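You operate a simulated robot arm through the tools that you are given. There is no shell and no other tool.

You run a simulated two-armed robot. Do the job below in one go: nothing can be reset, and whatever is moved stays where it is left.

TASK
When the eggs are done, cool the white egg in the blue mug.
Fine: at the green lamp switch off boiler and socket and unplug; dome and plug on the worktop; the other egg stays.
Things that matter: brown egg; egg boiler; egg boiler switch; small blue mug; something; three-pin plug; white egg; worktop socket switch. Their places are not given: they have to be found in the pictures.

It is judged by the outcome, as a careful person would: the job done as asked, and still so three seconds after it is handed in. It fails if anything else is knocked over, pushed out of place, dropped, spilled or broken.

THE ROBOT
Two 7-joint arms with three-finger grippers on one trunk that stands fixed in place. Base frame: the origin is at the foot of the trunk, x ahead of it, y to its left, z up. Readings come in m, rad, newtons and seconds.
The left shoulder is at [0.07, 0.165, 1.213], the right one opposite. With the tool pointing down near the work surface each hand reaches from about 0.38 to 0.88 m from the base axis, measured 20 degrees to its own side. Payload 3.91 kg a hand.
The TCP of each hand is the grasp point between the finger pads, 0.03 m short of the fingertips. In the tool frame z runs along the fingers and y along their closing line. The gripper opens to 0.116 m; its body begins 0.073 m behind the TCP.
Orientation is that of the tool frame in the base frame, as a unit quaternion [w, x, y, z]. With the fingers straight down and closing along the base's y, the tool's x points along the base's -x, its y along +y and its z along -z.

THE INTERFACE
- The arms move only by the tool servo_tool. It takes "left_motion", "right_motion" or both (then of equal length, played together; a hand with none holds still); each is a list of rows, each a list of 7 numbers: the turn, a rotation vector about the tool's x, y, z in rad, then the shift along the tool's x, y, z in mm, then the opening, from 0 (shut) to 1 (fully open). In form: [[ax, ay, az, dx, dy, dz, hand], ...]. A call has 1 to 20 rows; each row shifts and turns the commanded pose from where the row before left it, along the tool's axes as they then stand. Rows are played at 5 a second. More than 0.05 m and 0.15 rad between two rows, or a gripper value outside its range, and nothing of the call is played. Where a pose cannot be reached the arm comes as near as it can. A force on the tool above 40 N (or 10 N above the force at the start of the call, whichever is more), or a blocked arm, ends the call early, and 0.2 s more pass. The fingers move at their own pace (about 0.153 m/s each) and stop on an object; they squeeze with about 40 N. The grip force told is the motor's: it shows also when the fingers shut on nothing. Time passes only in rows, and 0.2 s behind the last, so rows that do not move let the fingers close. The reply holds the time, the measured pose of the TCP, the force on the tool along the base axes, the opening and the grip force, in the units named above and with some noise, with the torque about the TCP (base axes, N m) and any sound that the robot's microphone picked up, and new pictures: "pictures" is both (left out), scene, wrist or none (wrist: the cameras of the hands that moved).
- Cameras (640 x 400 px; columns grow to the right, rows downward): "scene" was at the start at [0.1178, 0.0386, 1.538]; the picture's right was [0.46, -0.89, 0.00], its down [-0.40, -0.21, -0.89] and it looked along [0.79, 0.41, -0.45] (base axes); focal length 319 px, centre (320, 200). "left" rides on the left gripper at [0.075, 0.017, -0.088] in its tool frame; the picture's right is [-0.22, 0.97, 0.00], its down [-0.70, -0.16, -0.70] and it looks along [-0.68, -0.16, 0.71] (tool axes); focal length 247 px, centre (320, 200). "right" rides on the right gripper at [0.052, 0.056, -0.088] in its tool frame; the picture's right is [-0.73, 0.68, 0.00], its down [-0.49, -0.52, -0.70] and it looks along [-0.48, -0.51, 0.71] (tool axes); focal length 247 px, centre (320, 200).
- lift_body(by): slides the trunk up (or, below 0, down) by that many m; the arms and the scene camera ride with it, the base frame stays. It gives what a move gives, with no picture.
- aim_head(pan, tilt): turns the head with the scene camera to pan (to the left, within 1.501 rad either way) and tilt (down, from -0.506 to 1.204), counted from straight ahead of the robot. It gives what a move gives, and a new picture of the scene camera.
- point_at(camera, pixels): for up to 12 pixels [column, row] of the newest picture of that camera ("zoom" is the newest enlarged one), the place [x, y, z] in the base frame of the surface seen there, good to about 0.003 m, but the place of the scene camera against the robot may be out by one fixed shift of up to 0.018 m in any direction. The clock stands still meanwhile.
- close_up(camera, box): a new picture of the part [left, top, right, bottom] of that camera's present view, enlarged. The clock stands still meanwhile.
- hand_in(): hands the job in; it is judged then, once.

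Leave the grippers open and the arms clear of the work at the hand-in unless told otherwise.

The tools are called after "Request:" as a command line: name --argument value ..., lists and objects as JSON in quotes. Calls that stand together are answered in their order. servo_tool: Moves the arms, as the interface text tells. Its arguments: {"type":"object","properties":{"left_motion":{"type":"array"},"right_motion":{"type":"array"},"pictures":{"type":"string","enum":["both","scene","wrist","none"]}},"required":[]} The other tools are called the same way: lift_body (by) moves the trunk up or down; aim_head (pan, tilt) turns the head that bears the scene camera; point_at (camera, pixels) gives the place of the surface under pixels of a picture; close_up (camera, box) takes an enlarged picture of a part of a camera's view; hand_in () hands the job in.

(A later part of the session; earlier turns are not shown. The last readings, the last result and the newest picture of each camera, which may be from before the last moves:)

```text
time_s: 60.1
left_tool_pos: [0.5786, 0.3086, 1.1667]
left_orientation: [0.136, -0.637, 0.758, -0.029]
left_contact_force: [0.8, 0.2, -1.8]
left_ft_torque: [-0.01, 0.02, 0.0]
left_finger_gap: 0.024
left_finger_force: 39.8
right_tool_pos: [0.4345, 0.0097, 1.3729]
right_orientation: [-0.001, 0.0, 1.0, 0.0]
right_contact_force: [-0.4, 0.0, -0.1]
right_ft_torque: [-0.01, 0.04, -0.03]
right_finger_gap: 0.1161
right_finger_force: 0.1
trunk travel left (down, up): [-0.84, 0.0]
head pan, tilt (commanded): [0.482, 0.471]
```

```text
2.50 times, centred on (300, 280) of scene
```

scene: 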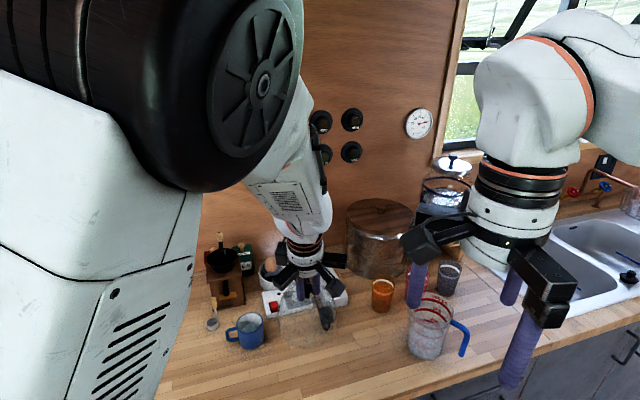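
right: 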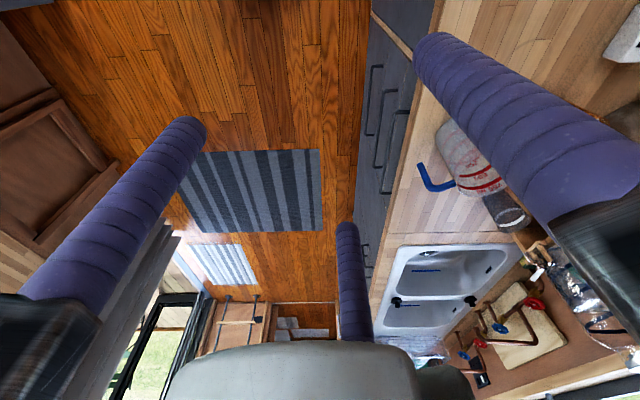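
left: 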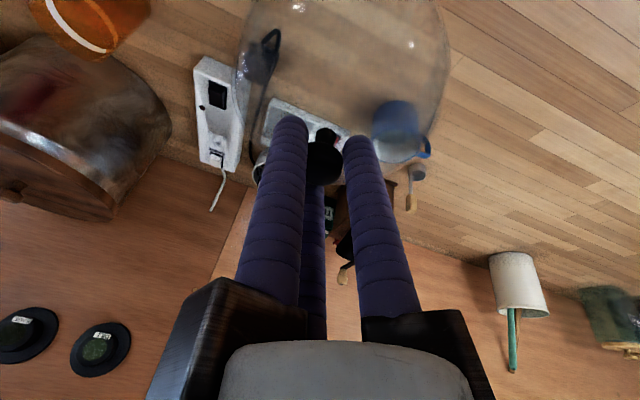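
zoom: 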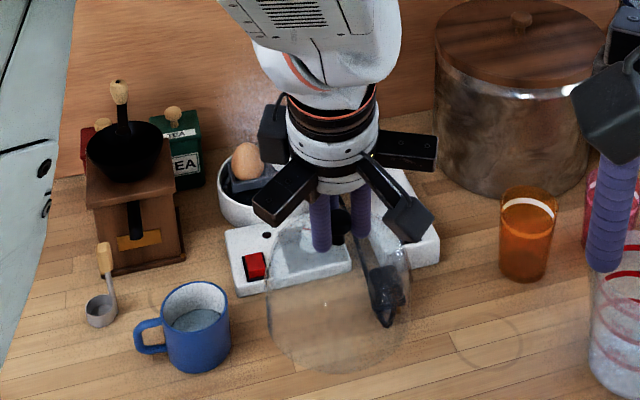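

The dome hangs level over the free worktop and will be clear of plug and mug. I'll lower it 120 mm, then continue gently.

Request:
servo_tool --left_motion '[[0, 0, 0, 5.1, 6.5, 28.8, 0], [0, 0, 0, 5.1, 6.5, 28.8, 0], [0, 0, 0, 5.1, 6.5, 28.8, 0], [0, 0, 0, 5.1, 6.5, 28.8, 0], [0, 0, 0, 0, 0, 0, 0]]' --pictures "both"

Request:
close_up --camera "scene" --box '[220, 240, 380, 380]'

```text
time_s: 61.4
left_tool_pos: [0.5815, 0.3081, 1.0461]
left_orientation: [0.137, -0.638, 0.758, -0.029]
left_contact_force: [0.1, 0.1, -1.8]
left_ft_torque: [0.01, 0.0, 0.0]
left_finger_gap: 0.024
left_finger_force: 40.3
right_tool_pos: [0.4337, 0.0106, 1.3735]
right_orientation: [0.0, 0.001, 1.0, 0.001]
right_contact_force: [-0.7, -0.7, -0.5]
right_ft_torque: [0.02, -0.01, 0.03]
right_finger_gap: 0.116
right_finger_force: 0.0
trunk travel left (down, up): [-0.84, 0.0]
head pan, tilt (commanded): [0.482, 0.471]
```

scene: 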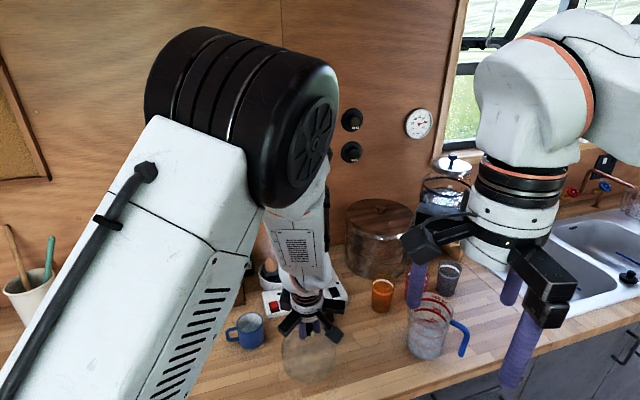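
left: 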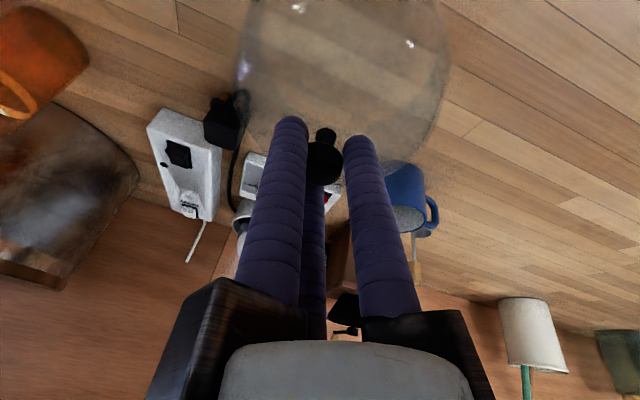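

```text
2.86 times, centred on (300, 310) of scene
```

zoom: 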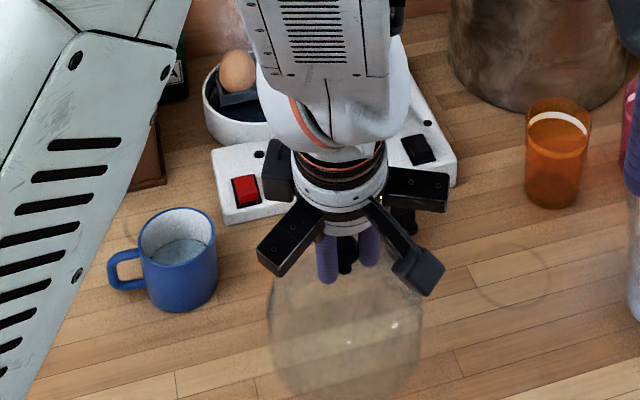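

About 25 mm remain. I'll lower in small steps until the rim touches.

Request:
servo_tool --left_motion '[[0, 0, 0, 0.85, 1.1, 4.8, 0], [0, 0, 0, 0.85, 1.1, 4.8, 0], [0, 0, 0, 0.85, 1.1, 4.8, 0], [0, 0, 0, 0.5, 0.65, 2.9, 0], [0, 0, 0, 0.5, 0.65, 2.9, 0], [0, 0, 0, 0, 0, 0, 0]]' --pictures "none"

Request:
close_up --camera "scene" --box '[250, 280, 370, 390]'

```text
time_s: 62.8
left_tool_pos: [0.58, 0.3091, 1.0239]
left_orientation: [0.136, -0.637, 0.758, -0.029]
left_contact_force: [0.1, -0.8, -1.4]
left_ft_torque: [0.0, 0.01, 0.0]
left_finger_gap: 0.0239
left_finger_force: 40.3
right_tool_pos: [0.4335, 0.0083, 1.3729]
right_orientation: [0.001, 0.0, 1.0, 0.0]
right_contact_force: [0.2, 0.2, -0.2]
right_ft_torque: [-0.01, -0.04, -0.01]
right_finger_gap: 0.116
right_finger_force: 0.1
trunk travel left (down, up): [-0.84, 0.0]
head pan, tilt (commanded): [0.482, 0.471]
```

```text
3.64 times, centred on (310, 335) of scene
```

zoom: 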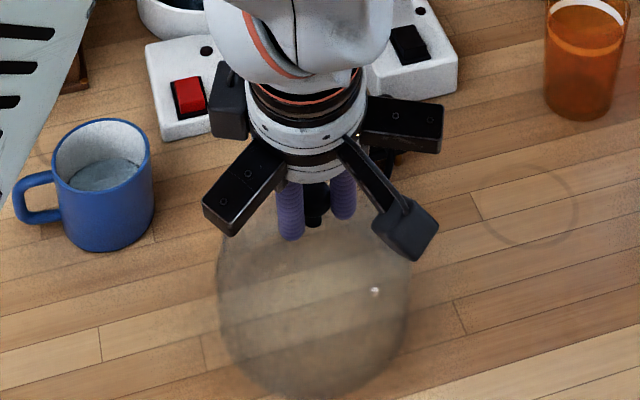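

Not touching yet at 1.024. I'll continue in 2 mm steps.

Request:
servo_tool --left_motion '[[0, 0, 0, 0.34, 0.43, 1.92, 0], [0, 0, 0, 0.34, 0.43, 1.92, 0], [0, 0, 0, 0.34, 0.43, 1.92, 0], [0, 0, 0, 0, 0, 0, 0]]' --pictures "none"

```text
time_s: 63.8
left_tool_pos: [0.5789, 0.3112, 1.0229]
left_orientation: [0.141, -0.638, 0.757, -0.03]
left_contact_force: [2.2, 10.0, 29.8]
left_ft_torque: [-0.1, -0.15, 0.01]
left_finger_gap: 0.0243
left_finger_force: 39.6
right_tool_pos: [0.4309, 0.0099, 1.3751]
right_orientation: [0.001, 0.0, 1.0, 0.0]
right_contact_force: [0.3, 0.8, -0.1]
right_ft_torque: [-0.02, 0.04, 0.01]
right_finger_gap: 0.1157
right_finger_force: 0.0
trunk travel left (down, up): [-0.84, 0.0]
head pan, tilt (commanded): [0.482, 0.471]
```

Firm contact (30 N), so the rim is on the wood. I'll ease up 4 mm to relieve the load before releasing.

Request:
servo_tool --left_motion '[[0, 0, 0, -0.34, -0.43, -1.92, 0], [0, 0, 0, -0.25, -0.33, -1.44, 0], [0, 0, 0, 0, 0, 0, 0]]' --pictures "none"

Request:
close_up --camera "scene" --box '[250, 280, 370, 390]'

```text
time_s: 64.5
left_tool_pos: [0.578, 0.308, 1.0222]
left_orientation: [0.136, -0.637, 0.759, -0.028]
left_contact_force: [3.7, 2.5, 10.9]
left_ft_torque: [-0.08, -0.22, 0.01]
left_finger_gap: 0.0244
left_finger_force: 40.2
right_tool_pos: [0.4324, 0.0081, 1.3742]
right_orientation: [0.0, 0.0, 1.0, 0.0]
right_contact_force: [0.8, 0.9, -0.8]
right_ft_torque: [0.05, -0.01, 0.02]
right_finger_gap: 0.1161
right_finger_force: 0.0
trunk travel left (down, up): [-0.84, 0.0]
head pan, tilt (commanded): [0.482, 0.471]
```

```text
3.64 times, centred on (310, 335) of scene
```

zoom: 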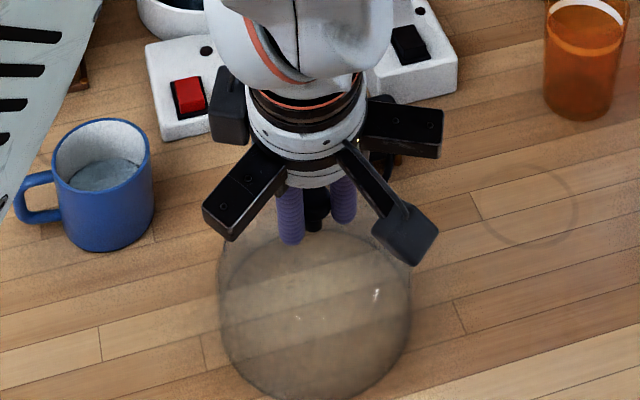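

11 N remain. I'll ease 1.2 mm more and then open gently.

Request:
servo_tool --left_motion '[[0, 0, 0, -0.2, -0.26, -1.15, 0], [0, 0, 0, 0, 0, 0, 0], [0, 0, 0, 0, 0, 0, 0.24], [0, 0, 0, 0, 0, 0, 0.3], [0, 0, 0, 0, 0, 0, 0.4], [0, 0, 0, 0, 0, 0, 0.5], [0, 0, 0, 0, 0, 0, 0.5]]' --pictures "wrist"

Request:
close_up --camera "scene" --box '[250, 280, 370, 390]'

```text
time_s: 66.2
left_tool_pos: [0.5803, 0.3086, 1.0233]
left_orientation: [0.136, -0.637, 0.759, -0.028]
left_contact_force: [-1.2, 0.6, 0.1]
left_ft_torque: [0.01, -0.02, -0.01]
left_finger_gap: 0.058
left_finger_force: 0.1
right_tool_pos: [0.4341, 0.0104, 1.3741]
right_orientation: [-0.001, 0.001, 1.0, -0.001]
right_contact_force: [-0.2, 0.2, 0.2]
right_ft_torque: [0.04, 0.01, 0.03]
right_finger_gap: 0.1158
right_finger_force: 0.0
trunk travel left (down, up): [-0.84, 0.0]
head pan, tilt (commanded): [0.482, 0.471]
```

left: 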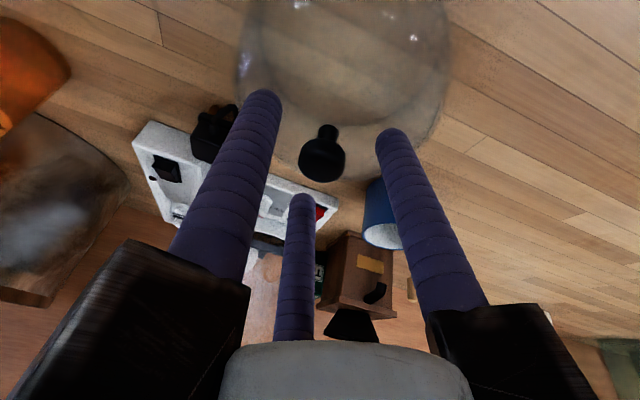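

```text
3.64 times, centred on (310, 335) of scene
```

zoom: 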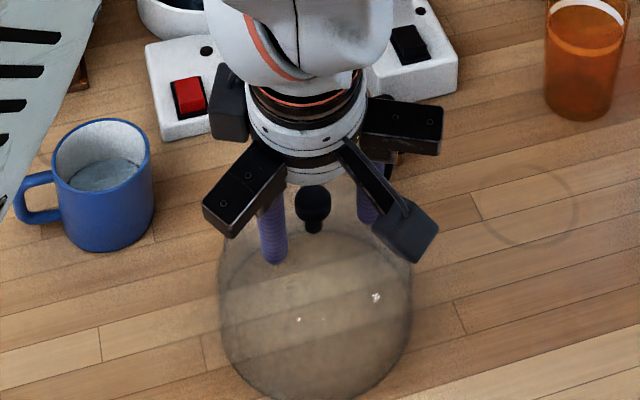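

The dome stands upright on the worktop and the fingers are free. I'll raise the hand straight up 150 mm.

Request:
servo_tool --left_motion '[[0, 0, 0, -1.7, -2.2, -9.6, 0.5], [0, 0, 0, -3.4, -4.3, -19.2, 0.5], [0, 0, 0, -6.8, -8.7, -38.4, 0.5], [0, 0, 0, -6.8, -8.7, -38.4, 0.5], [0, 0, 0, -6.8, -8.7, -38.4, 0.5], [0, 0, 0, 0, 0, 0, 0.5]]' --pictures "both"

```text
time_s: 67.5
left_tool_pos: [0.581, 0.3095, 1.1717]
left_orientation: [0.136, -0.637, 0.758, -0.028]
left_contact_force: [0.7, -0.5, -0.1]
left_ft_torque: [-0.01, 0.02, -0.01]
left_finger_gap: 0.0581
left_finger_force: 0.0
right_tool_pos: [0.4351, 0.0094, 1.3734]
right_orientation: [-0.001, 0.001, 1.0, 0.0]
right_contact_force: [0.5, -0.7, 0.6]
right_ft_torque: [0.03, 0.03, 0.0]
right_finger_gap: 0.1157
right_finger_force: 0.0
trunk travel left (down, up): [-0.84, 0.0]
head pan, tilt (commanded): [0.482, 0.471]
```

scene: 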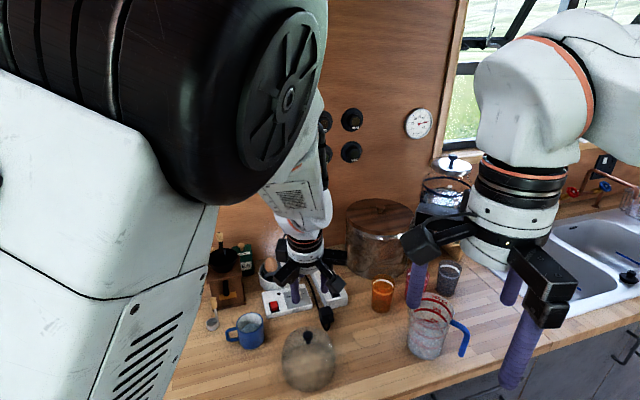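
left: 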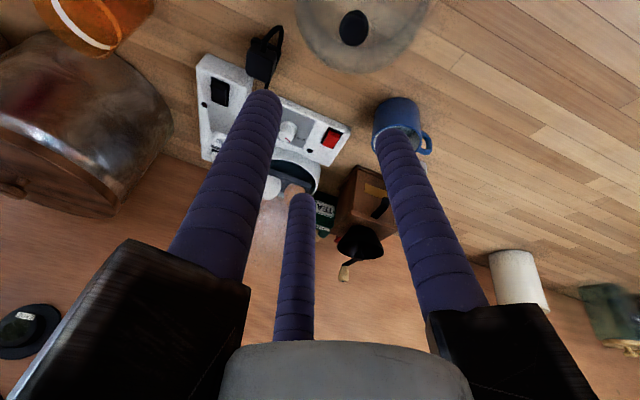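

The dome rests well on the worktop at scene (309,358). Now I'll look into the mug to measure its rim and water level.

Request:
close_up --camera "scene" --box '[215, 300, 280, 360]'

```text
6.67 times, centred on (248, 330) of scene
```

zoom: 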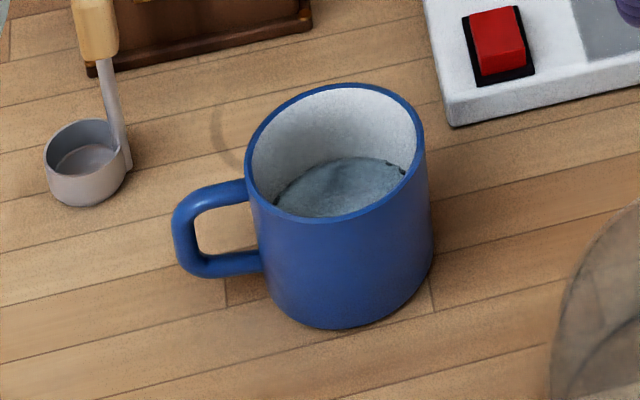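

Request:
point_at --camera "zoom" --pixels '[[247, 162], [423, 135], [345, 84], [325, 222], [340, 190], [380, 175], [320, 195], [262, 150], [412, 130], [340, 95], [340, 325], [350, 160]]'

```text
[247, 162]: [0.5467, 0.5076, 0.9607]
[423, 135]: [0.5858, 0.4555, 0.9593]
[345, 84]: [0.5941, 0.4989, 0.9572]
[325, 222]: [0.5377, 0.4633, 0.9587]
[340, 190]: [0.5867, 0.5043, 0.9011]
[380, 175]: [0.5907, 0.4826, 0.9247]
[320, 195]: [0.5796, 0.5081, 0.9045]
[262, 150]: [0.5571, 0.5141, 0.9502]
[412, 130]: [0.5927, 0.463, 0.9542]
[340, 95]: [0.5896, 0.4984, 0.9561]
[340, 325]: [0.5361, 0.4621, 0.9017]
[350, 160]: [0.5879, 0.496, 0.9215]
```

The mug's rim centre is at about (0.579, 0.4885, 0.965) in the wrist frame. Its outer width is only about 67 mm, so the fingers can't enter it with the egg. I'll grip the egg a little above its middle so it already sits deep in the mug when my fingertips reach the rim. First I'll spin the hand so no finger goes between the two eggs, and move near the boiler.

Request:
servo_tool --left_motion '[[0, 0, -0.1433, 0, 0, 0, 0.5], [0, 0, -0.1433, 0, 0, 0, 0.5], [0, 0, -0.1433, 0, 0, 0, 0.5], [0, 0, 0, -18.2, -28.6, 6.2, 0.5], [0, 0, 0, -18.2, -28.6, 6.2, 0.5], [0, 0, 0, -18.2, -28.6, 6.2, 0.5], [0, 0, 0, -18.2, -28.6, 6.2, 0.5], [0, 0, 0, -18.2, -28.6, 6.2, 0.5], [0, 0, 0, -18.2, -28.6, 6.2, 0.5], [0, 0, 0, -18.2, -28.6, 6.2, 0.5], [0, 0, 0, 0, 0, 0, 0.5]]' --pictures "both"

```text
time_s: 70.0
left_tool_pos: [0.7435, 0.4857, 1.1919]
left_orientation: [-0.127, 0.784, -0.605, 0.057]
left_contact_force: [-0.5, -0.6, 0.7]
left_ft_torque: [0.04, 0.02, 0.03]
left_finger_gap: 0.058
left_finger_force: 0.0
right_tool_pos: [0.4329, 0.0087, 1.3733]
right_orientation: [0.0, 0.001, 1.0, 0.0]
right_contact_force: [0.5, -0.1, 0.6]
right_ft_torque: [-0.02, 0.0, -0.02]
right_finger_gap: 0.1161
right_finger_force: 0.1
trunk travel left (down, up): [-0.84, 0.0]
head pan, tilt (commanded): [0.482, 0.471]
```

scene: 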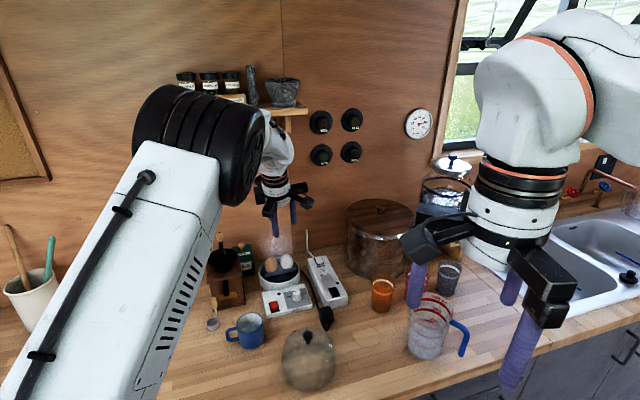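
left: 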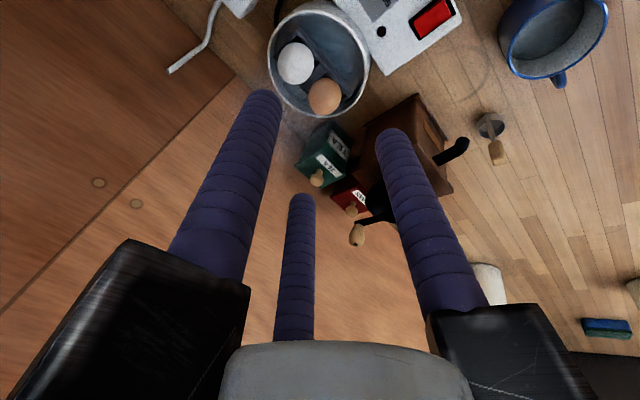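

Both eggs, white at (295,63) and brown at (325,97), and the mug at (550,38) are visible in the wrist view. I'll measure them.

Request:
close_up --camera "left" --box '[250, 0, 390, 130]'

Request:
point_at --camera "left" --pixels '[[504, 38], [604, 20], [555, 78], [550, 40], [530, 45], [510, 65], [595, 55], [580, 72]]'

```text
3.08 times, centred on (320, 65) of left
```

zoom: 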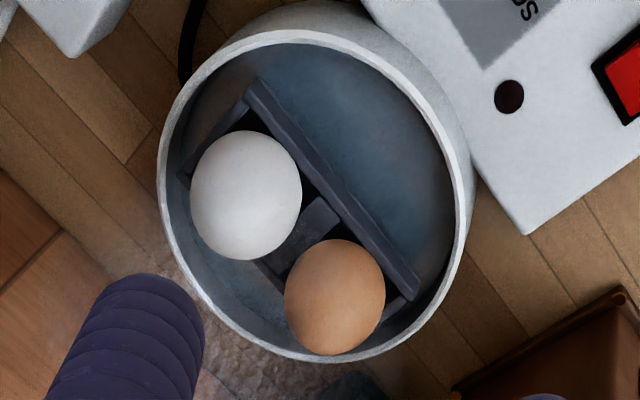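

```text
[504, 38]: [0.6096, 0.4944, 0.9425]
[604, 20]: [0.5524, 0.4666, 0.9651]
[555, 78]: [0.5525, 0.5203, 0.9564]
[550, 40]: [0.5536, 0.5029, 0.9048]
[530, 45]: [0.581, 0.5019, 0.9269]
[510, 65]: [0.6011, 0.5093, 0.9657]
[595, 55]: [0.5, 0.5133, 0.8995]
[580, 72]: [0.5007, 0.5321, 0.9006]
```

Request:
point_at --camera "zoom" --pixels '[[246, 195], [246, 220], [205, 195], [290, 195], [246, 145], [335, 300], [335, 325], [300, 235], [330, 175], [380, 150], [215, 160], [168, 200]]'

```text
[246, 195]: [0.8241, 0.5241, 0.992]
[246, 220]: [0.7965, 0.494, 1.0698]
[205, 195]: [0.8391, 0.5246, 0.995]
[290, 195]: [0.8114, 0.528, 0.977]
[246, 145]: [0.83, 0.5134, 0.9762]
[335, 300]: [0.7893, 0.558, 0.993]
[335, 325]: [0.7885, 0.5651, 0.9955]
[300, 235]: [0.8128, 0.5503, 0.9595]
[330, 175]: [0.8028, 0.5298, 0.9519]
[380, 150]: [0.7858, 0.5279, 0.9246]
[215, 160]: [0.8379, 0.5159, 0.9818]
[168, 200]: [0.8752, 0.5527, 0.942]
```

White egg centre ≈ (0.831, 0.531, 0.967), about 42 mm wide, with its top at 0.995. Brown egg centre ≈ (0.793, 0.567). The rack bars are at about 0.952–0.96. I'll lower the trunk back by 0.09 m and add 0.08 rad of tilt for reach margin. Then I'll hover over the white egg at TCP (0.822, 0.526, 1.06).

Request:
lift_body --by -0.09

Request:
servo_tool --left_motion '[[0.0785, -0.0151, -0.001, 0, 0, 0, 0.5], [0, 0, 0, -4.9, -22.1, 23.4, 0.5], [0, 0, 0, -4.9, -22.1, 23.4, 0.5], [0, 0, 0, -4.9, -22.1, 23.4, 0.5], [0, 0, 0, 0, 0, 0, 0.5]]' --pictures "both"

Request:
close_up --camera "left" --box '[240, 40, 420, 210]'

```text
time_s: 71.2
left_tool_pos: [0.7443, 0.4854, 1.1017]
left_orientation: [-0.127, 0.784, -0.604, 0.057]
left_contact_force: [0.4, 1.4, -0.1]
left_ft_torque: [0.01, 0.01, -0.01]
left_finger_gap: 0.0582
left_finger_force: 0.0
right_tool_pos: [0.4334, 0.009, 1.2835]
right_orientation: [0.0, 0.0, 1.0, 0.0]
right_contact_force: [0.0, 0.1, -0.7]
right_ft_torque: [0.04, 0.0, -0.02]
right_finger_gap: 0.116
right_finger_force: 0.0
trunk travel left (down, up): [-0.75, 0.09]
head pan, tilt (commanded): [0.482, 0.471]
```

```text
time_s: 72.4
left_tool_pos: [0.8237, 0.5253, 1.0609]
left_orientation: [-0.162, 0.779, -0.601, 0.076]
left_contact_force: [0.6, -0.3, -0.4]
left_ft_torque: [0.01, -0.05, -0.03]
left_finger_gap: 0.0578
left_finger_force: 0.1
right_tool_pos: [0.4337, 0.0087, 1.2841]
right_orientation: [0.0, 0.0, 1.0, 0.0]
right_contact_force: [0.5, 0.6, 0.5]
right_ft_torque: [0.04, -0.01, -0.01]
right_finger_gap: 0.1162
right_finger_force: 0.0
trunk travel left (down, up): [-0.75, 0.09]
head pan, tilt (commanded): [0.482, 0.471]
```

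scene: 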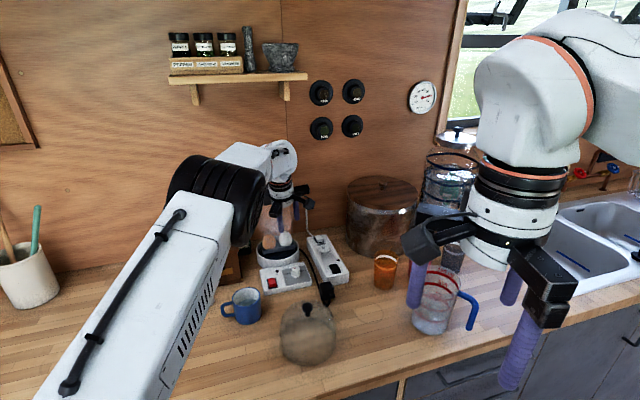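
left: 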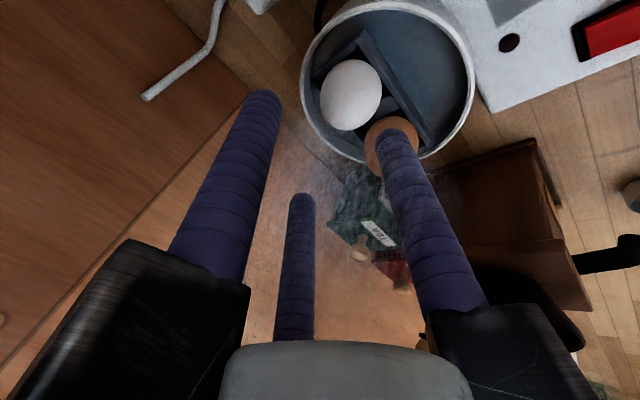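

```text
2.35 times, centred on (330, 125) of left
```

zoom: 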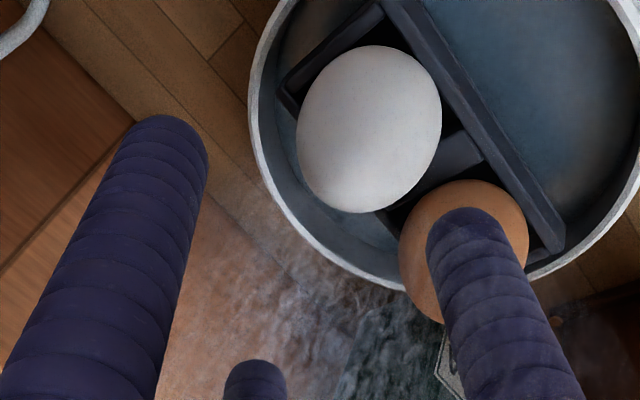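

The hover is right. I'll verify the white egg's surface from here before descending.

Request:
point_at --camera "zoom" --pixels '[[370, 129], [312, 140], [428, 120], [370, 60], [360, 195], [340, 100], [400, 160], [470, 230], [500, 180], [420, 30], [290, 90], [455, 155]]'

```text
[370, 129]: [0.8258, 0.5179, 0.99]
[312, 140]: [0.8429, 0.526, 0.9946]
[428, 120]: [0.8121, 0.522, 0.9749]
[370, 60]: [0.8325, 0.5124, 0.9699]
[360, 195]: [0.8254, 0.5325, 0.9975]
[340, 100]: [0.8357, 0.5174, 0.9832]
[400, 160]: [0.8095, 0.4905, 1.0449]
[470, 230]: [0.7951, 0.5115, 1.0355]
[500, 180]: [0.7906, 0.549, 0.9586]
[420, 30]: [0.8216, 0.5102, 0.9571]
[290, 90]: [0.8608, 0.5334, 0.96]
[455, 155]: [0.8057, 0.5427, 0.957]
```

The egg centre is confirmed at about (0.830, 0.5315, 0.969). The rack bar is at about 0.957, so I'll stop at TCP z ≈ 0.9985 to keep the lowest fingertip above it. First I'll go down 37 mm.

Request:
servo_tool --left_motion '[[0, 0, 0, 0.55, 4.9, 11.5, 0.5], [0, 0, 0, 0.55, 4.9, 11.5, 0.5], [0, 0, 0, 0.55, 4.9, 11.5, 0.5], [0, 0, 0, 0, 0, 0, 0.5]]' --pictures "wrist"

Request:
close_up --camera "left" --box '[240, 60, 440, 230]'

Request:
close_up --camera "scene" --box '[240, 190, 320, 270]'

```text
time_s: 73.4
left_tool_pos: [0.8204, 0.5269, 1.0236]
left_orientation: [-0.162, 0.779, -0.601, 0.074]
left_contact_force: [0.2, -0.3, 0.3]
left_ft_torque: [0.0, 0.01, -0.01]
left_finger_gap: 0.0579
left_finger_force: 0.0
right_tool_pos: [0.4338, 0.009, 1.2843]
right_orientation: [0.0, 0.0, 1.0, -0.001]
right_contact_force: [0.6, -0.7, 0.2]
right_ft_torque: [-0.01, -0.02, -0.01]
right_finger_gap: 0.1165
right_finger_force: 0.0
trunk travel left (down, up): [-0.75, 0.09]
head pan, tilt (commanded): [0.482, 0.471]
```

left: 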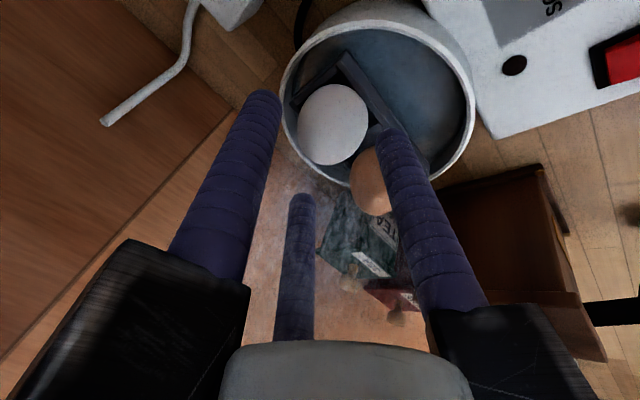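

```text
2.35 times, centred on (340, 145) of left
```

zoom: 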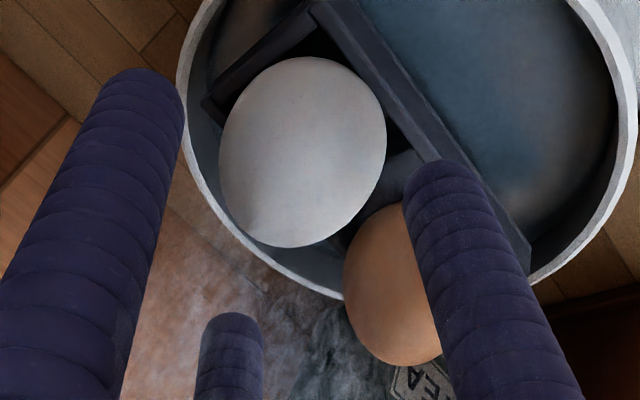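

```text
5.00 times, centred on (280, 230) of scene
```

zoom: 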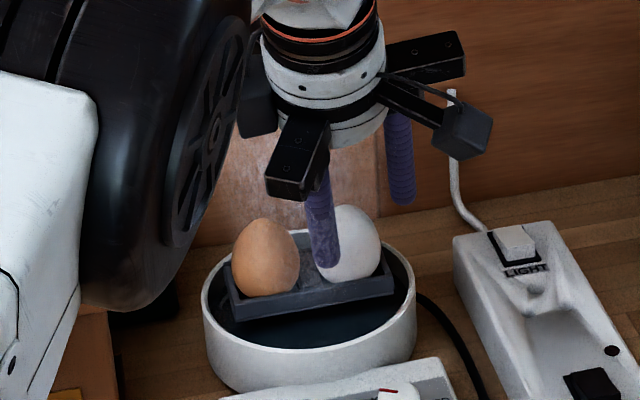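

Finger A comes down on the near side of the rack wall and the white egg is centred between the three fingers. I'll descend the last 25 mm.

Request:
servo_tool --left_motion '[[0, 0, 0, 0.63, 2.87, 7.83, 0.5], [0, 0, 0, 0.63, 2.87, 7.83, 0.5], [0, 0, 0, 0.63, 2.87, 7.83, 0.5], [0, 0, 0, 0, 0, 0, 0.5]]' --pictures "wrist"

Request:
close_up --camera "left" --box '[240, 60, 440, 230]'

Request:
close_up --camera "scene" --box '[240, 200, 320, 280]'

```text
time_s: 74.4
left_tool_pos: [0.8207, 0.5279, 0.9973]
left_orientation: [-0.162, 0.779, -0.601, 0.075]
left_contact_force: [-0.9, 0.5, 0.9]
left_ft_torque: [0.01, 0.0, -0.04]
left_finger_gap: 0.0581
left_finger_force: 0.1
right_tool_pos: [0.4336, 0.0093, 1.2836]
right_orientation: [0.0, 0.0, 1.0, 0.001]
right_contact_force: [-0.1, -0.2, 0.0]
right_ft_torque: [-0.01, 0.01, -0.02]
right_finger_gap: 0.116
right_finger_force: 0.1
trunk travel left (down, up): [-0.75, 0.09]
head pan, tilt (commanded): [0.482, 0.471]
```

left: 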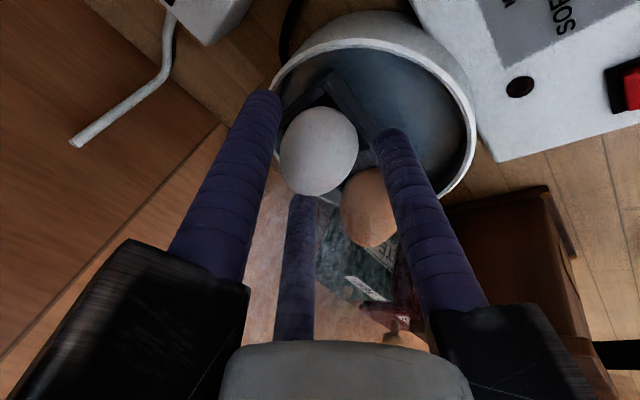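

```text
2.35 times, centred on (340, 145) of left
```

zoom: 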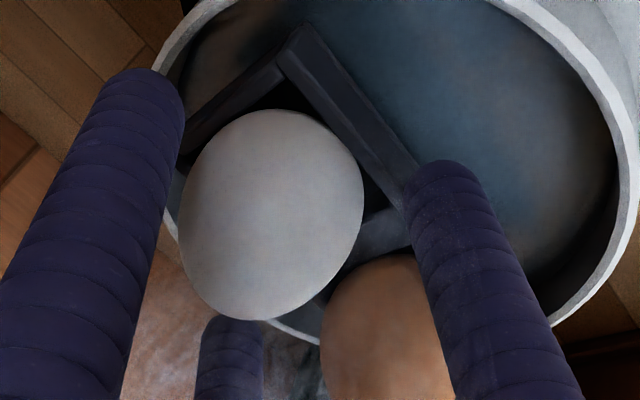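

```text
5.00 times, centred on (280, 240) of scene
```

zoom: 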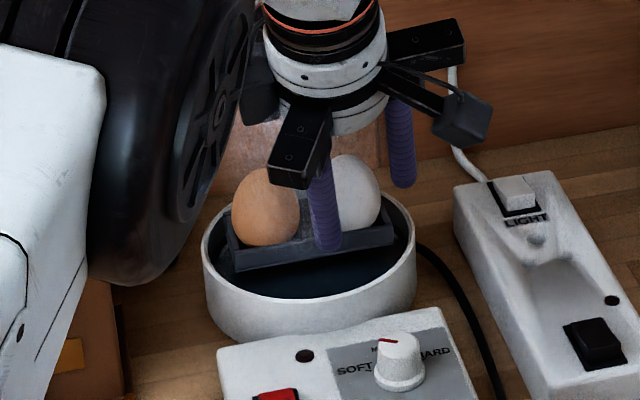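

By the wrist geometry, the egg is centred on the tool axis within about 2 mm. I'll close gently in stages and watch the grip force.

Request:
servo_tool --left_motion '[[0, 0, 0, 0, 0, 0, 0.44], [0, 0, 0, 0, 0, 0, 0.4], [0, 0, 0, 0, 0, 0, 0.37], [0, 0, 0, 0, 0, 0, 0.35], [0, 0, 0, 0, 0, 0, 0.35]]' --pictures "none"

```text
time_s: 75.6
left_tool_pos: [0.8208, 0.5271, 0.9994]
left_orientation: [-0.163, 0.779, -0.6, 0.075]
left_contact_force: [0.4, 0.3, 0.5]
left_ft_torque: [0.04, 0.03, 0.03]
left_finger_gap: 0.0407
left_finger_force: 0.5
right_tool_pos: [0.435, 0.0088, 1.2834]
right_orientation: [0.0, -0.001, 1.0, 0.0]
right_contact_force: [0.1, -0.1, -0.5]
right_ft_torque: [0.01, -0.02, 0.0]
right_finger_gap: 0.1163
right_finger_force: 0.1
trunk travel left (down, up): [-0.75, 0.09]
head pan, tilt (commanded): [0.482, 0.471]
```

The gap is 40.7 mm with almost no force. I'll close a little more.

Request:
servo_tool --left_motion '[[0, 0, 0, 0, 0, 0, 0.34], [0, 0, 0, 0, 0, 0, 0.33], [0, 0, 0, 0, 0, 0, 0.32], [0, 0, 0, 0, 0, 0, 0.32]]' --pictures "none"

Request:
close_up --camera "left" --box '[240, 60, 440, 230]'

Request:
close_up --camera "scene" --box '[240, 200, 320, 280]'

```text
time_s: 76.6
left_tool_pos: [0.8221, 0.5265, 0.9998]
left_orientation: [-0.163, 0.779, -0.601, 0.075]
left_contact_force: [2.4, 2.6, 0.8]
left_ft_torque: [0.08, -0.06, 0.02]
left_finger_gap: 0.039
left_finger_force: 1.9
right_tool_pos: [0.4336, 0.0089, 1.2833]
right_orientation: [0.0, 0.0, 1.0, 0.0]
right_contact_force: [-0.2, -0.5, 0.2]
right_ft_torque: [0.04, 0.0, 0.0]
right_finger_gap: 0.1161
right_finger_force: 0.1
trunk travel left (down, up): [-0.75, 0.09]
head pan, tilt (commanded): [0.482, 0.471]
```

```text
2.35 times, centred on (340, 145) of left
```

zoom: 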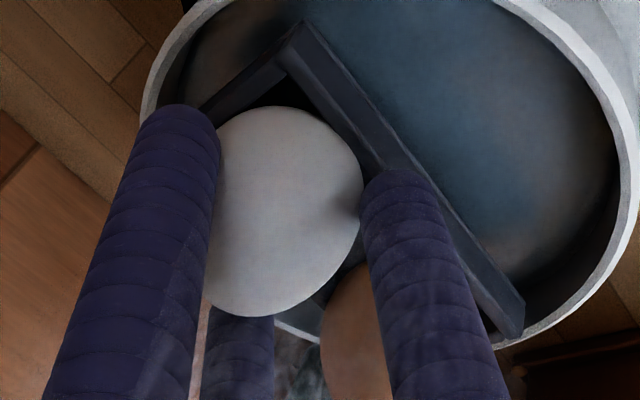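

```text
5.00 times, centred on (280, 240) of scene
```

zoom: 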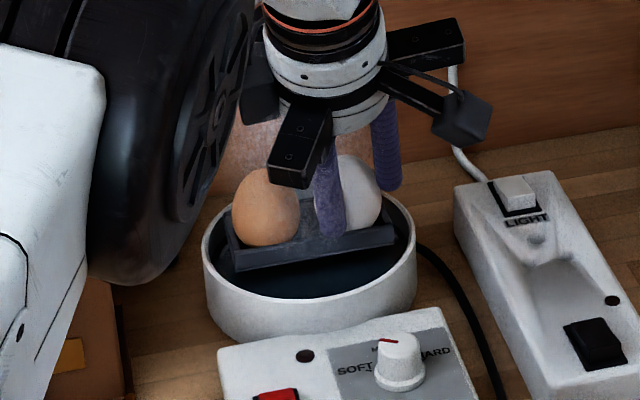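

It behaves like a spring: about 1 N per mm of commanded squeeze. I'll set about 13 N, which is firm but gentle on the egg.

Request:
servo_tool --left_motion '[[0, 0, 0, 0, 0, 0, 0.29], [0, 0, 0, 0, 0, 0, 0.25], [0, 0, 0, 0, 0, 0, 0.22], [0, 0, 0, 0, 0, 0, 0.22]]' --pictures "none"

```text
time_s: 77.6
left_tool_pos: [0.8206, 0.528, 0.9994]
left_orientation: [-0.163, 0.779, -0.601, 0.075]
left_contact_force: [5.3, 5.2, 5.4]
left_ft_torque: [0.17, -0.22, 0.04]
left_finger_gap: 0.0376
left_finger_force: 11.4
right_tool_pos: [0.4337, 0.0099, 1.2844]
right_orientation: [-0.001, 0.0, 1.0, 0.0]
right_contact_force: [-0.2, -0.1, 0.0]
right_ft_torque: [0.0, -0.01, 0.01]
right_finger_gap: 0.116
right_finger_force: 0.0
trunk travel left (down, up): [-0.75, 0.09]
head pan, tilt (commanded): [0.482, 0.471]
```

The grip pushes the egg down a little (5 N), so the contact is a bit high on the egg. I'll open slightly, go 3.5 mm lower and re-grip.

Request:
servo_tool --left_motion '[[0, 0, 0, 0, 0, 0, 0.36], [0, 0, 0, 0, 0, 0, 0.4], [0, 0, 0, 0.14, 0.6, 1.64, 0.4], [0, 0, 0, 0.14, 0.6, 1.64, 0.4], [0, 0, 0, 0, 0, 0, 0.4]]' --pictures "none"

Request:
close_up --camera "scene" --box '[240, 200, 320, 280]'

Request:
close_up --camera "left" --box '[240, 60, 440, 230]'

```text
time_s: 78.8
left_tool_pos: [0.8209, 0.5272, 0.9959]
left_orientation: [-0.163, 0.779, -0.601, 0.075]
left_contact_force: [-0.7, -0.7, 2.5]
left_ft_torque: [-0.03, 0.09, -0.01]
left_finger_gap: 0.0469
left_finger_force: 0.2
right_tool_pos: [0.4326, 0.008, 1.2838]
right_orientation: [0.0, 0.0, 1.0, -0.001]
right_contact_force: [-0.1, 0.0, 0.5]
right_ft_torque: [-0.01, 0.04, -0.02]
right_finger_gap: 0.116
right_finger_force: 0.1
trunk travel left (down, up): [-0.75, 0.09]
head pan, tilt (commanded): [0.482, 0.471]
```

```text
5.00 times, centred on (280, 240) of scene
```

zoom: 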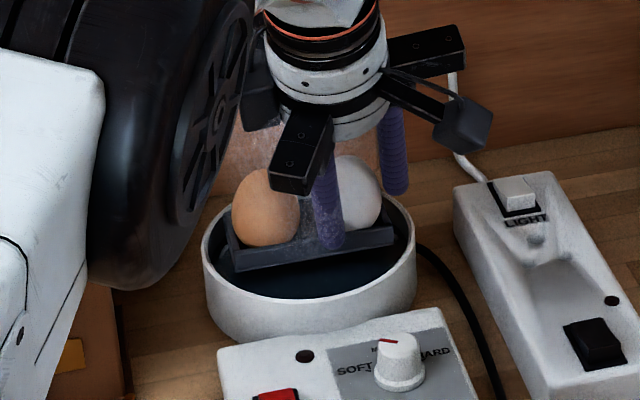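

```text
2.35 times, centred on (340, 145) of left
```

zoom: 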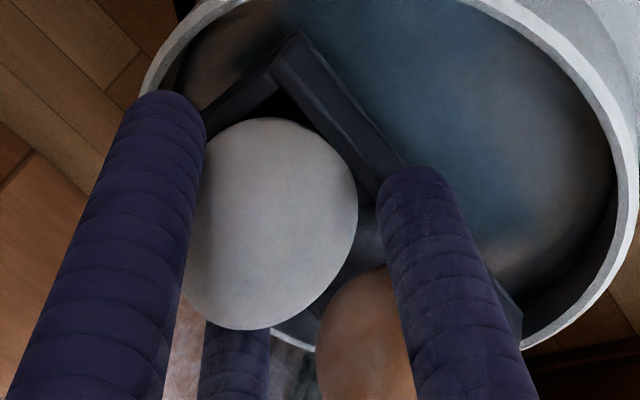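

A finger is just touching the rack wall (2.5 N). I'll raise 1.2 mm and re-grip.

Request:
servo_tool --left_motion '[[0, 0, 0, -0.09, -0.41, -1.12, 0.4], [0, 0, 0, 0, 0, 0, 0.36], [0, 0, 0, 0, 0, 0, 0.32], [0, 0, 0, 0, 0, 0, 0.27], [0, 0, 0, 0, 0, 0, 0.22], [0, 0, 0, 0, 0, 0, 0.22]]' --pictures "none"

Request:
close_up --camera "left" --box '[240, 60, 440, 230]'

```text
time_s: 80.2
left_tool_pos: [0.8227, 0.5274, 0.9964]
left_orientation: [-0.164, 0.779, -0.601, 0.076]
left_contact_force: [5.4, 4.3, 5.8]
left_ft_torque: [0.14, -0.24, 0.04]
left_finger_gap: 0.0392
left_finger_force: 13.8
right_tool_pos: [0.4341, 0.0083, 1.2831]
right_orientation: [0.0, 0.0, 1.0, 0.0]
right_contact_force: [-0.8, -0.8, -0.2]
right_ft_torque: [0.0, 0.04, 0.01]
right_finger_gap: 0.1158
right_finger_force: 0.1
trunk travel left (down, up): [-0.75, 0.09]
head pan, tilt (commanded): [0.482, 0.471]
```

```text
2.35 times, centred on (340, 145) of left
```

zoom: 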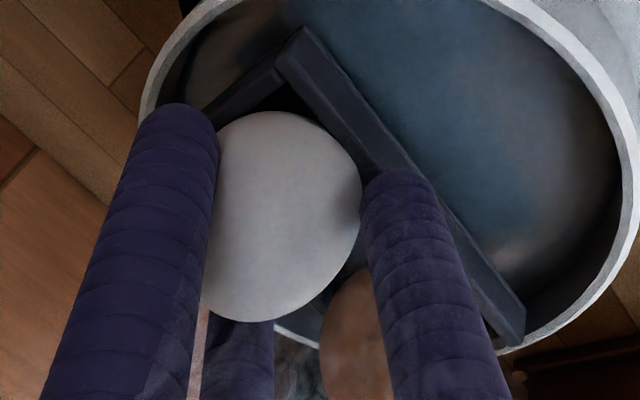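

Now at a 39.2 mm gap and 14 N. I'll lift slowly by 15 mm and see if the egg follows.

Request:
servo_tool --left_motion '[[0, 0, 0, -0.23, -1.03, -2.8, 0.22], [0, 0, 0, -0.31, -1.38, -3.74, 0.22], [0, 0, 0, -0.31, -1.38, -3.74, 0.22], [0, 0, 0, -0.31, -1.38, -3.74, 0.22], [0, 0, 0, 0, 0, 0, 0.22]]' --pictures "wrist"

Request:
close_up --camera "left" --box '[240, 60, 440, 230]'

Request:
close_up --camera "scene" --box '[240, 195, 320, 275]'

```text
time_s: 81.4
left_tool_pos: [0.8203, 0.5276, 1.0099]
left_orientation: [-0.162, 0.779, -0.601, 0.074]
left_contact_force: [0.4, 1.2, -0.5]
left_ft_torque: [0.0, 0.06, 0.01]
left_finger_gap: 0.0357
left_finger_force: 12.4
right_tool_pos: [0.4347, 0.0079, 1.2837]
right_orientation: [0.0, 0.0, 1.0, 0.001]
right_contact_force: [-0.1, 1.0, -0.4]
right_ft_torque: [0.0, 0.0, 0.0]
right_finger_gap: 0.1162
right_finger_force: 0.0
trunk travel left (down, up): [-0.75, 0.09]
head pan, tilt (commanded): [0.482, 0.471]
```

left: 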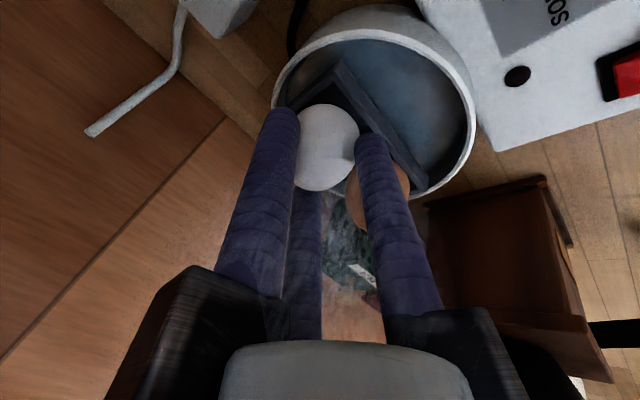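

```text
2.35 times, centred on (340, 145) of left
```

zoom: 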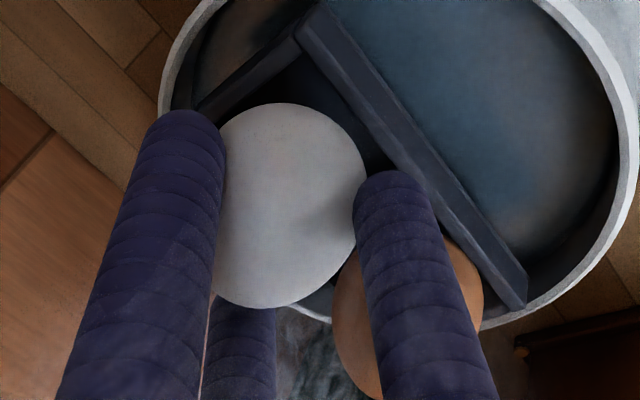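

```text
5.00 times, centred on (280, 235) of scene
```

zoom: 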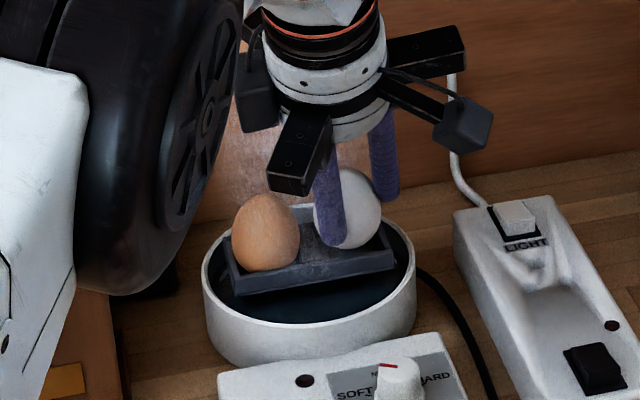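

The gap shrank to 35.7 mm while lifting, so the fingers may have slid up on the egg. I'll measure the egg's height now to judge whether it is really held.

Request:
point_at --camera "left" --pixels '[[318, 180], [316, 172], [325, 165], [325, 150], [330, 135], [325, 118], [340, 125], [310, 160]]'

Request:
close_up --camera "scene" --box '[255, 220, 310, 260]'

```text
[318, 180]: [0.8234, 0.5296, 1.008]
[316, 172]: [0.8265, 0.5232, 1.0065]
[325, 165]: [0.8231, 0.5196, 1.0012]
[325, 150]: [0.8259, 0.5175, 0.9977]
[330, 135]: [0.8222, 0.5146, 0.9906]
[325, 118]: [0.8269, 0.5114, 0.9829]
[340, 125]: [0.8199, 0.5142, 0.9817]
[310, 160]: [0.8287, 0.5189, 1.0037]
```

```text
10.00 times, centred on (282, 240) of scene
```

zoom: 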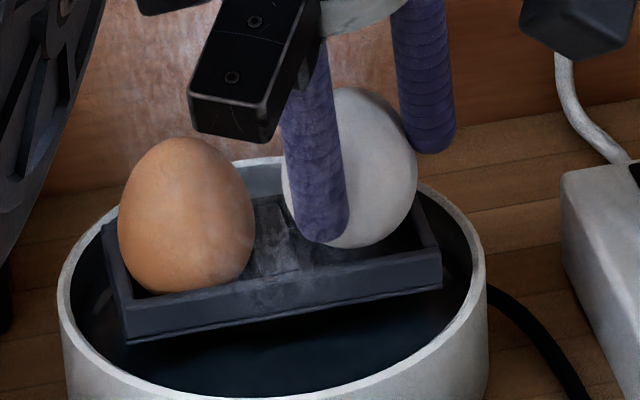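

The egg top has risen from 0.9975 to about 1.009, so it is off the rack and held. I'll hold still briefly to see whether the grip drifts.

Request:
servo_tool --left_motion '[[0, 0, 0, 0, 0, 0, 0.2], [0, 0, 0, 0, 0, 0, 0.18], [0, 0, 0, 0, 0, 0, 0.18], [0, 0, 0, 0, 0, 0, 0.18]]' --pictures "none"

Request:
close_up --camera "scene" --box '[255, 220, 310, 260]'

```text
time_s: 82.4
left_tool_pos: [0.8213, 0.5274, 1.0105]
left_orientation: [-0.163, 0.778, -0.602, 0.075]
left_contact_force: [0.4, -0.3, -0.8]
left_ft_torque: [0.01, 0.02, -0.01]
left_finger_gap: 0.0356
left_finger_force: 11.8
right_tool_pos: [0.4357, 0.0092, 1.2838]
right_orientation: [0.0, 0.0, 1.0, 0.0]
right_contact_force: [0.2, 0.0, -1.1]
right_ft_torque: [-0.02, -0.02, 0.0]
right_finger_gap: 0.116
right_finger_force: 0.1
trunk travel left (down, up): [-0.75, 0.09]
head pan, tilt (commanded): [0.482, 0.471]
```

```text
10.00 times, centred on (282, 240) of scene
```

zoom: 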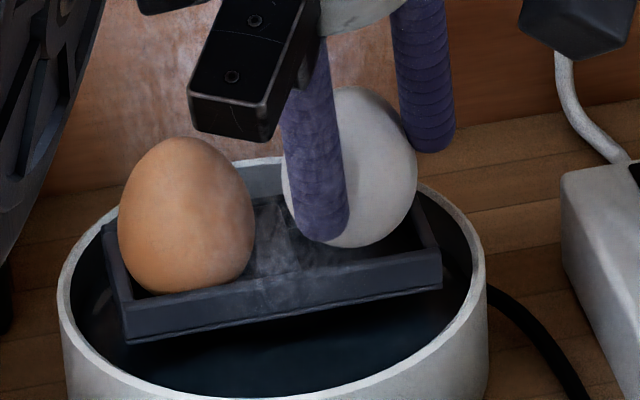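

The grip is stable at 35.6 mm and 12 N. I'll lift another 80 mm slowly.

Request:
servo_tool --left_motion '[[0, 0, 0, -0.76, -3.44, -9.36, 0.18], [0, 0, 0, -0.76, -3.44, -9.36, 0.18], [0, 0, 0, -1.15, -5.16, -14.0, 0.18], [0, 0, 0, -1.15, -5.16, -14.0, 0.18], [0, 0, 0, -1.15, -5.16, -14.0, 0.18], [0, 0, 0, -1.15, -5.16, -14.0, 0.18], [0, 0, 0, 0, 0, 0, 0.18]]' --pictures "both"

Request:
close_up --camera "scene" --box '[240, 180, 320, 280]'

Request:
close_up --camera "left" --box '[240, 60, 440, 230]'

```text
time_s: 84.0
left_tool_pos: [0.8225, 0.5268, 1.0905]
left_orientation: [-0.163, 0.779, -0.601, 0.075]
left_contact_force: [-0.3, -0.5, -1.1]
left_ft_torque: [0.0, -0.02, 0.01]
left_finger_gap: 0.0357
left_finger_force: 11.9
right_tool_pos: [0.4335, 0.0092, 1.2842]
right_orientation: [0.0, 0.0, 1.0, 0.0]
right_contact_force: [0.0, 0.4, 0.5]
right_ft_torque: [-0.03, 0.0, -0.01]
right_finger_gap: 0.116
right_finger_force: 0.1
trunk travel left (down, up): [-0.75, 0.09]
head pan, tilt (commanded): [0.482, 0.471]
```

scene: 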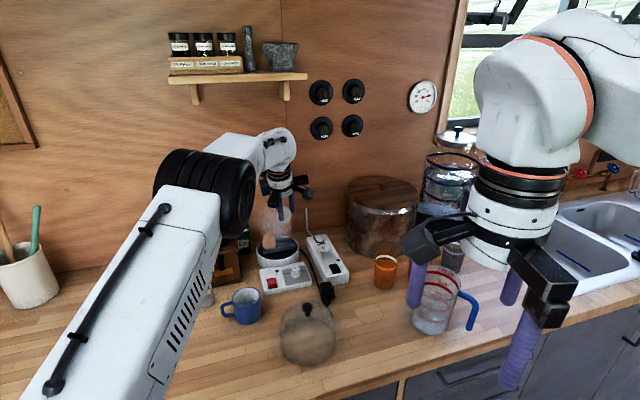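
left: 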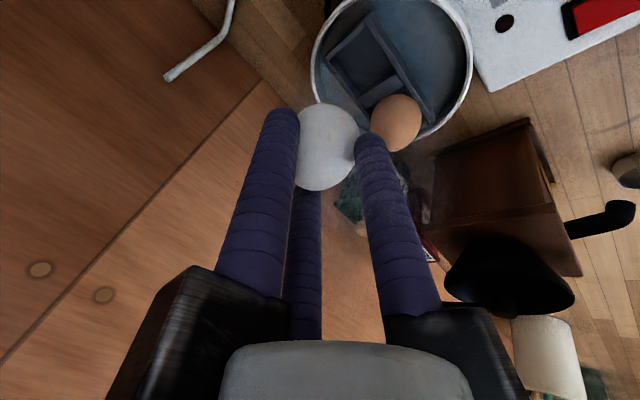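

```text
4.00 times, centred on (280, 230) of scene
```

zoom: 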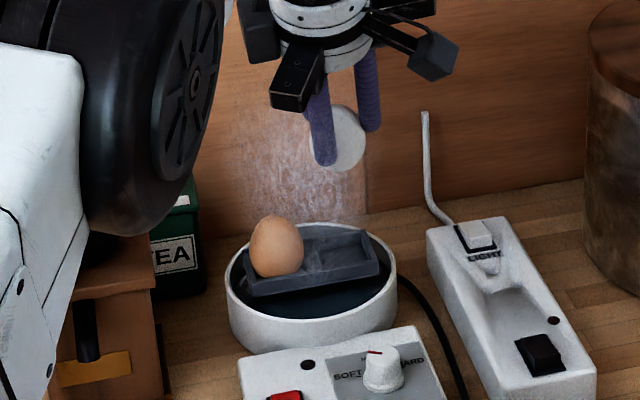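

```text
2.35 times, centred on (340, 145) of left
```

zoom: 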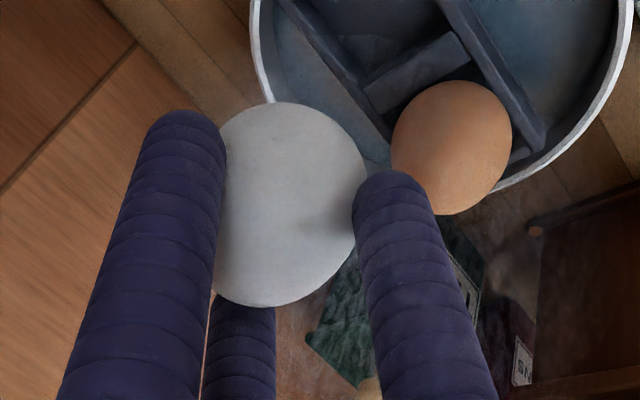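

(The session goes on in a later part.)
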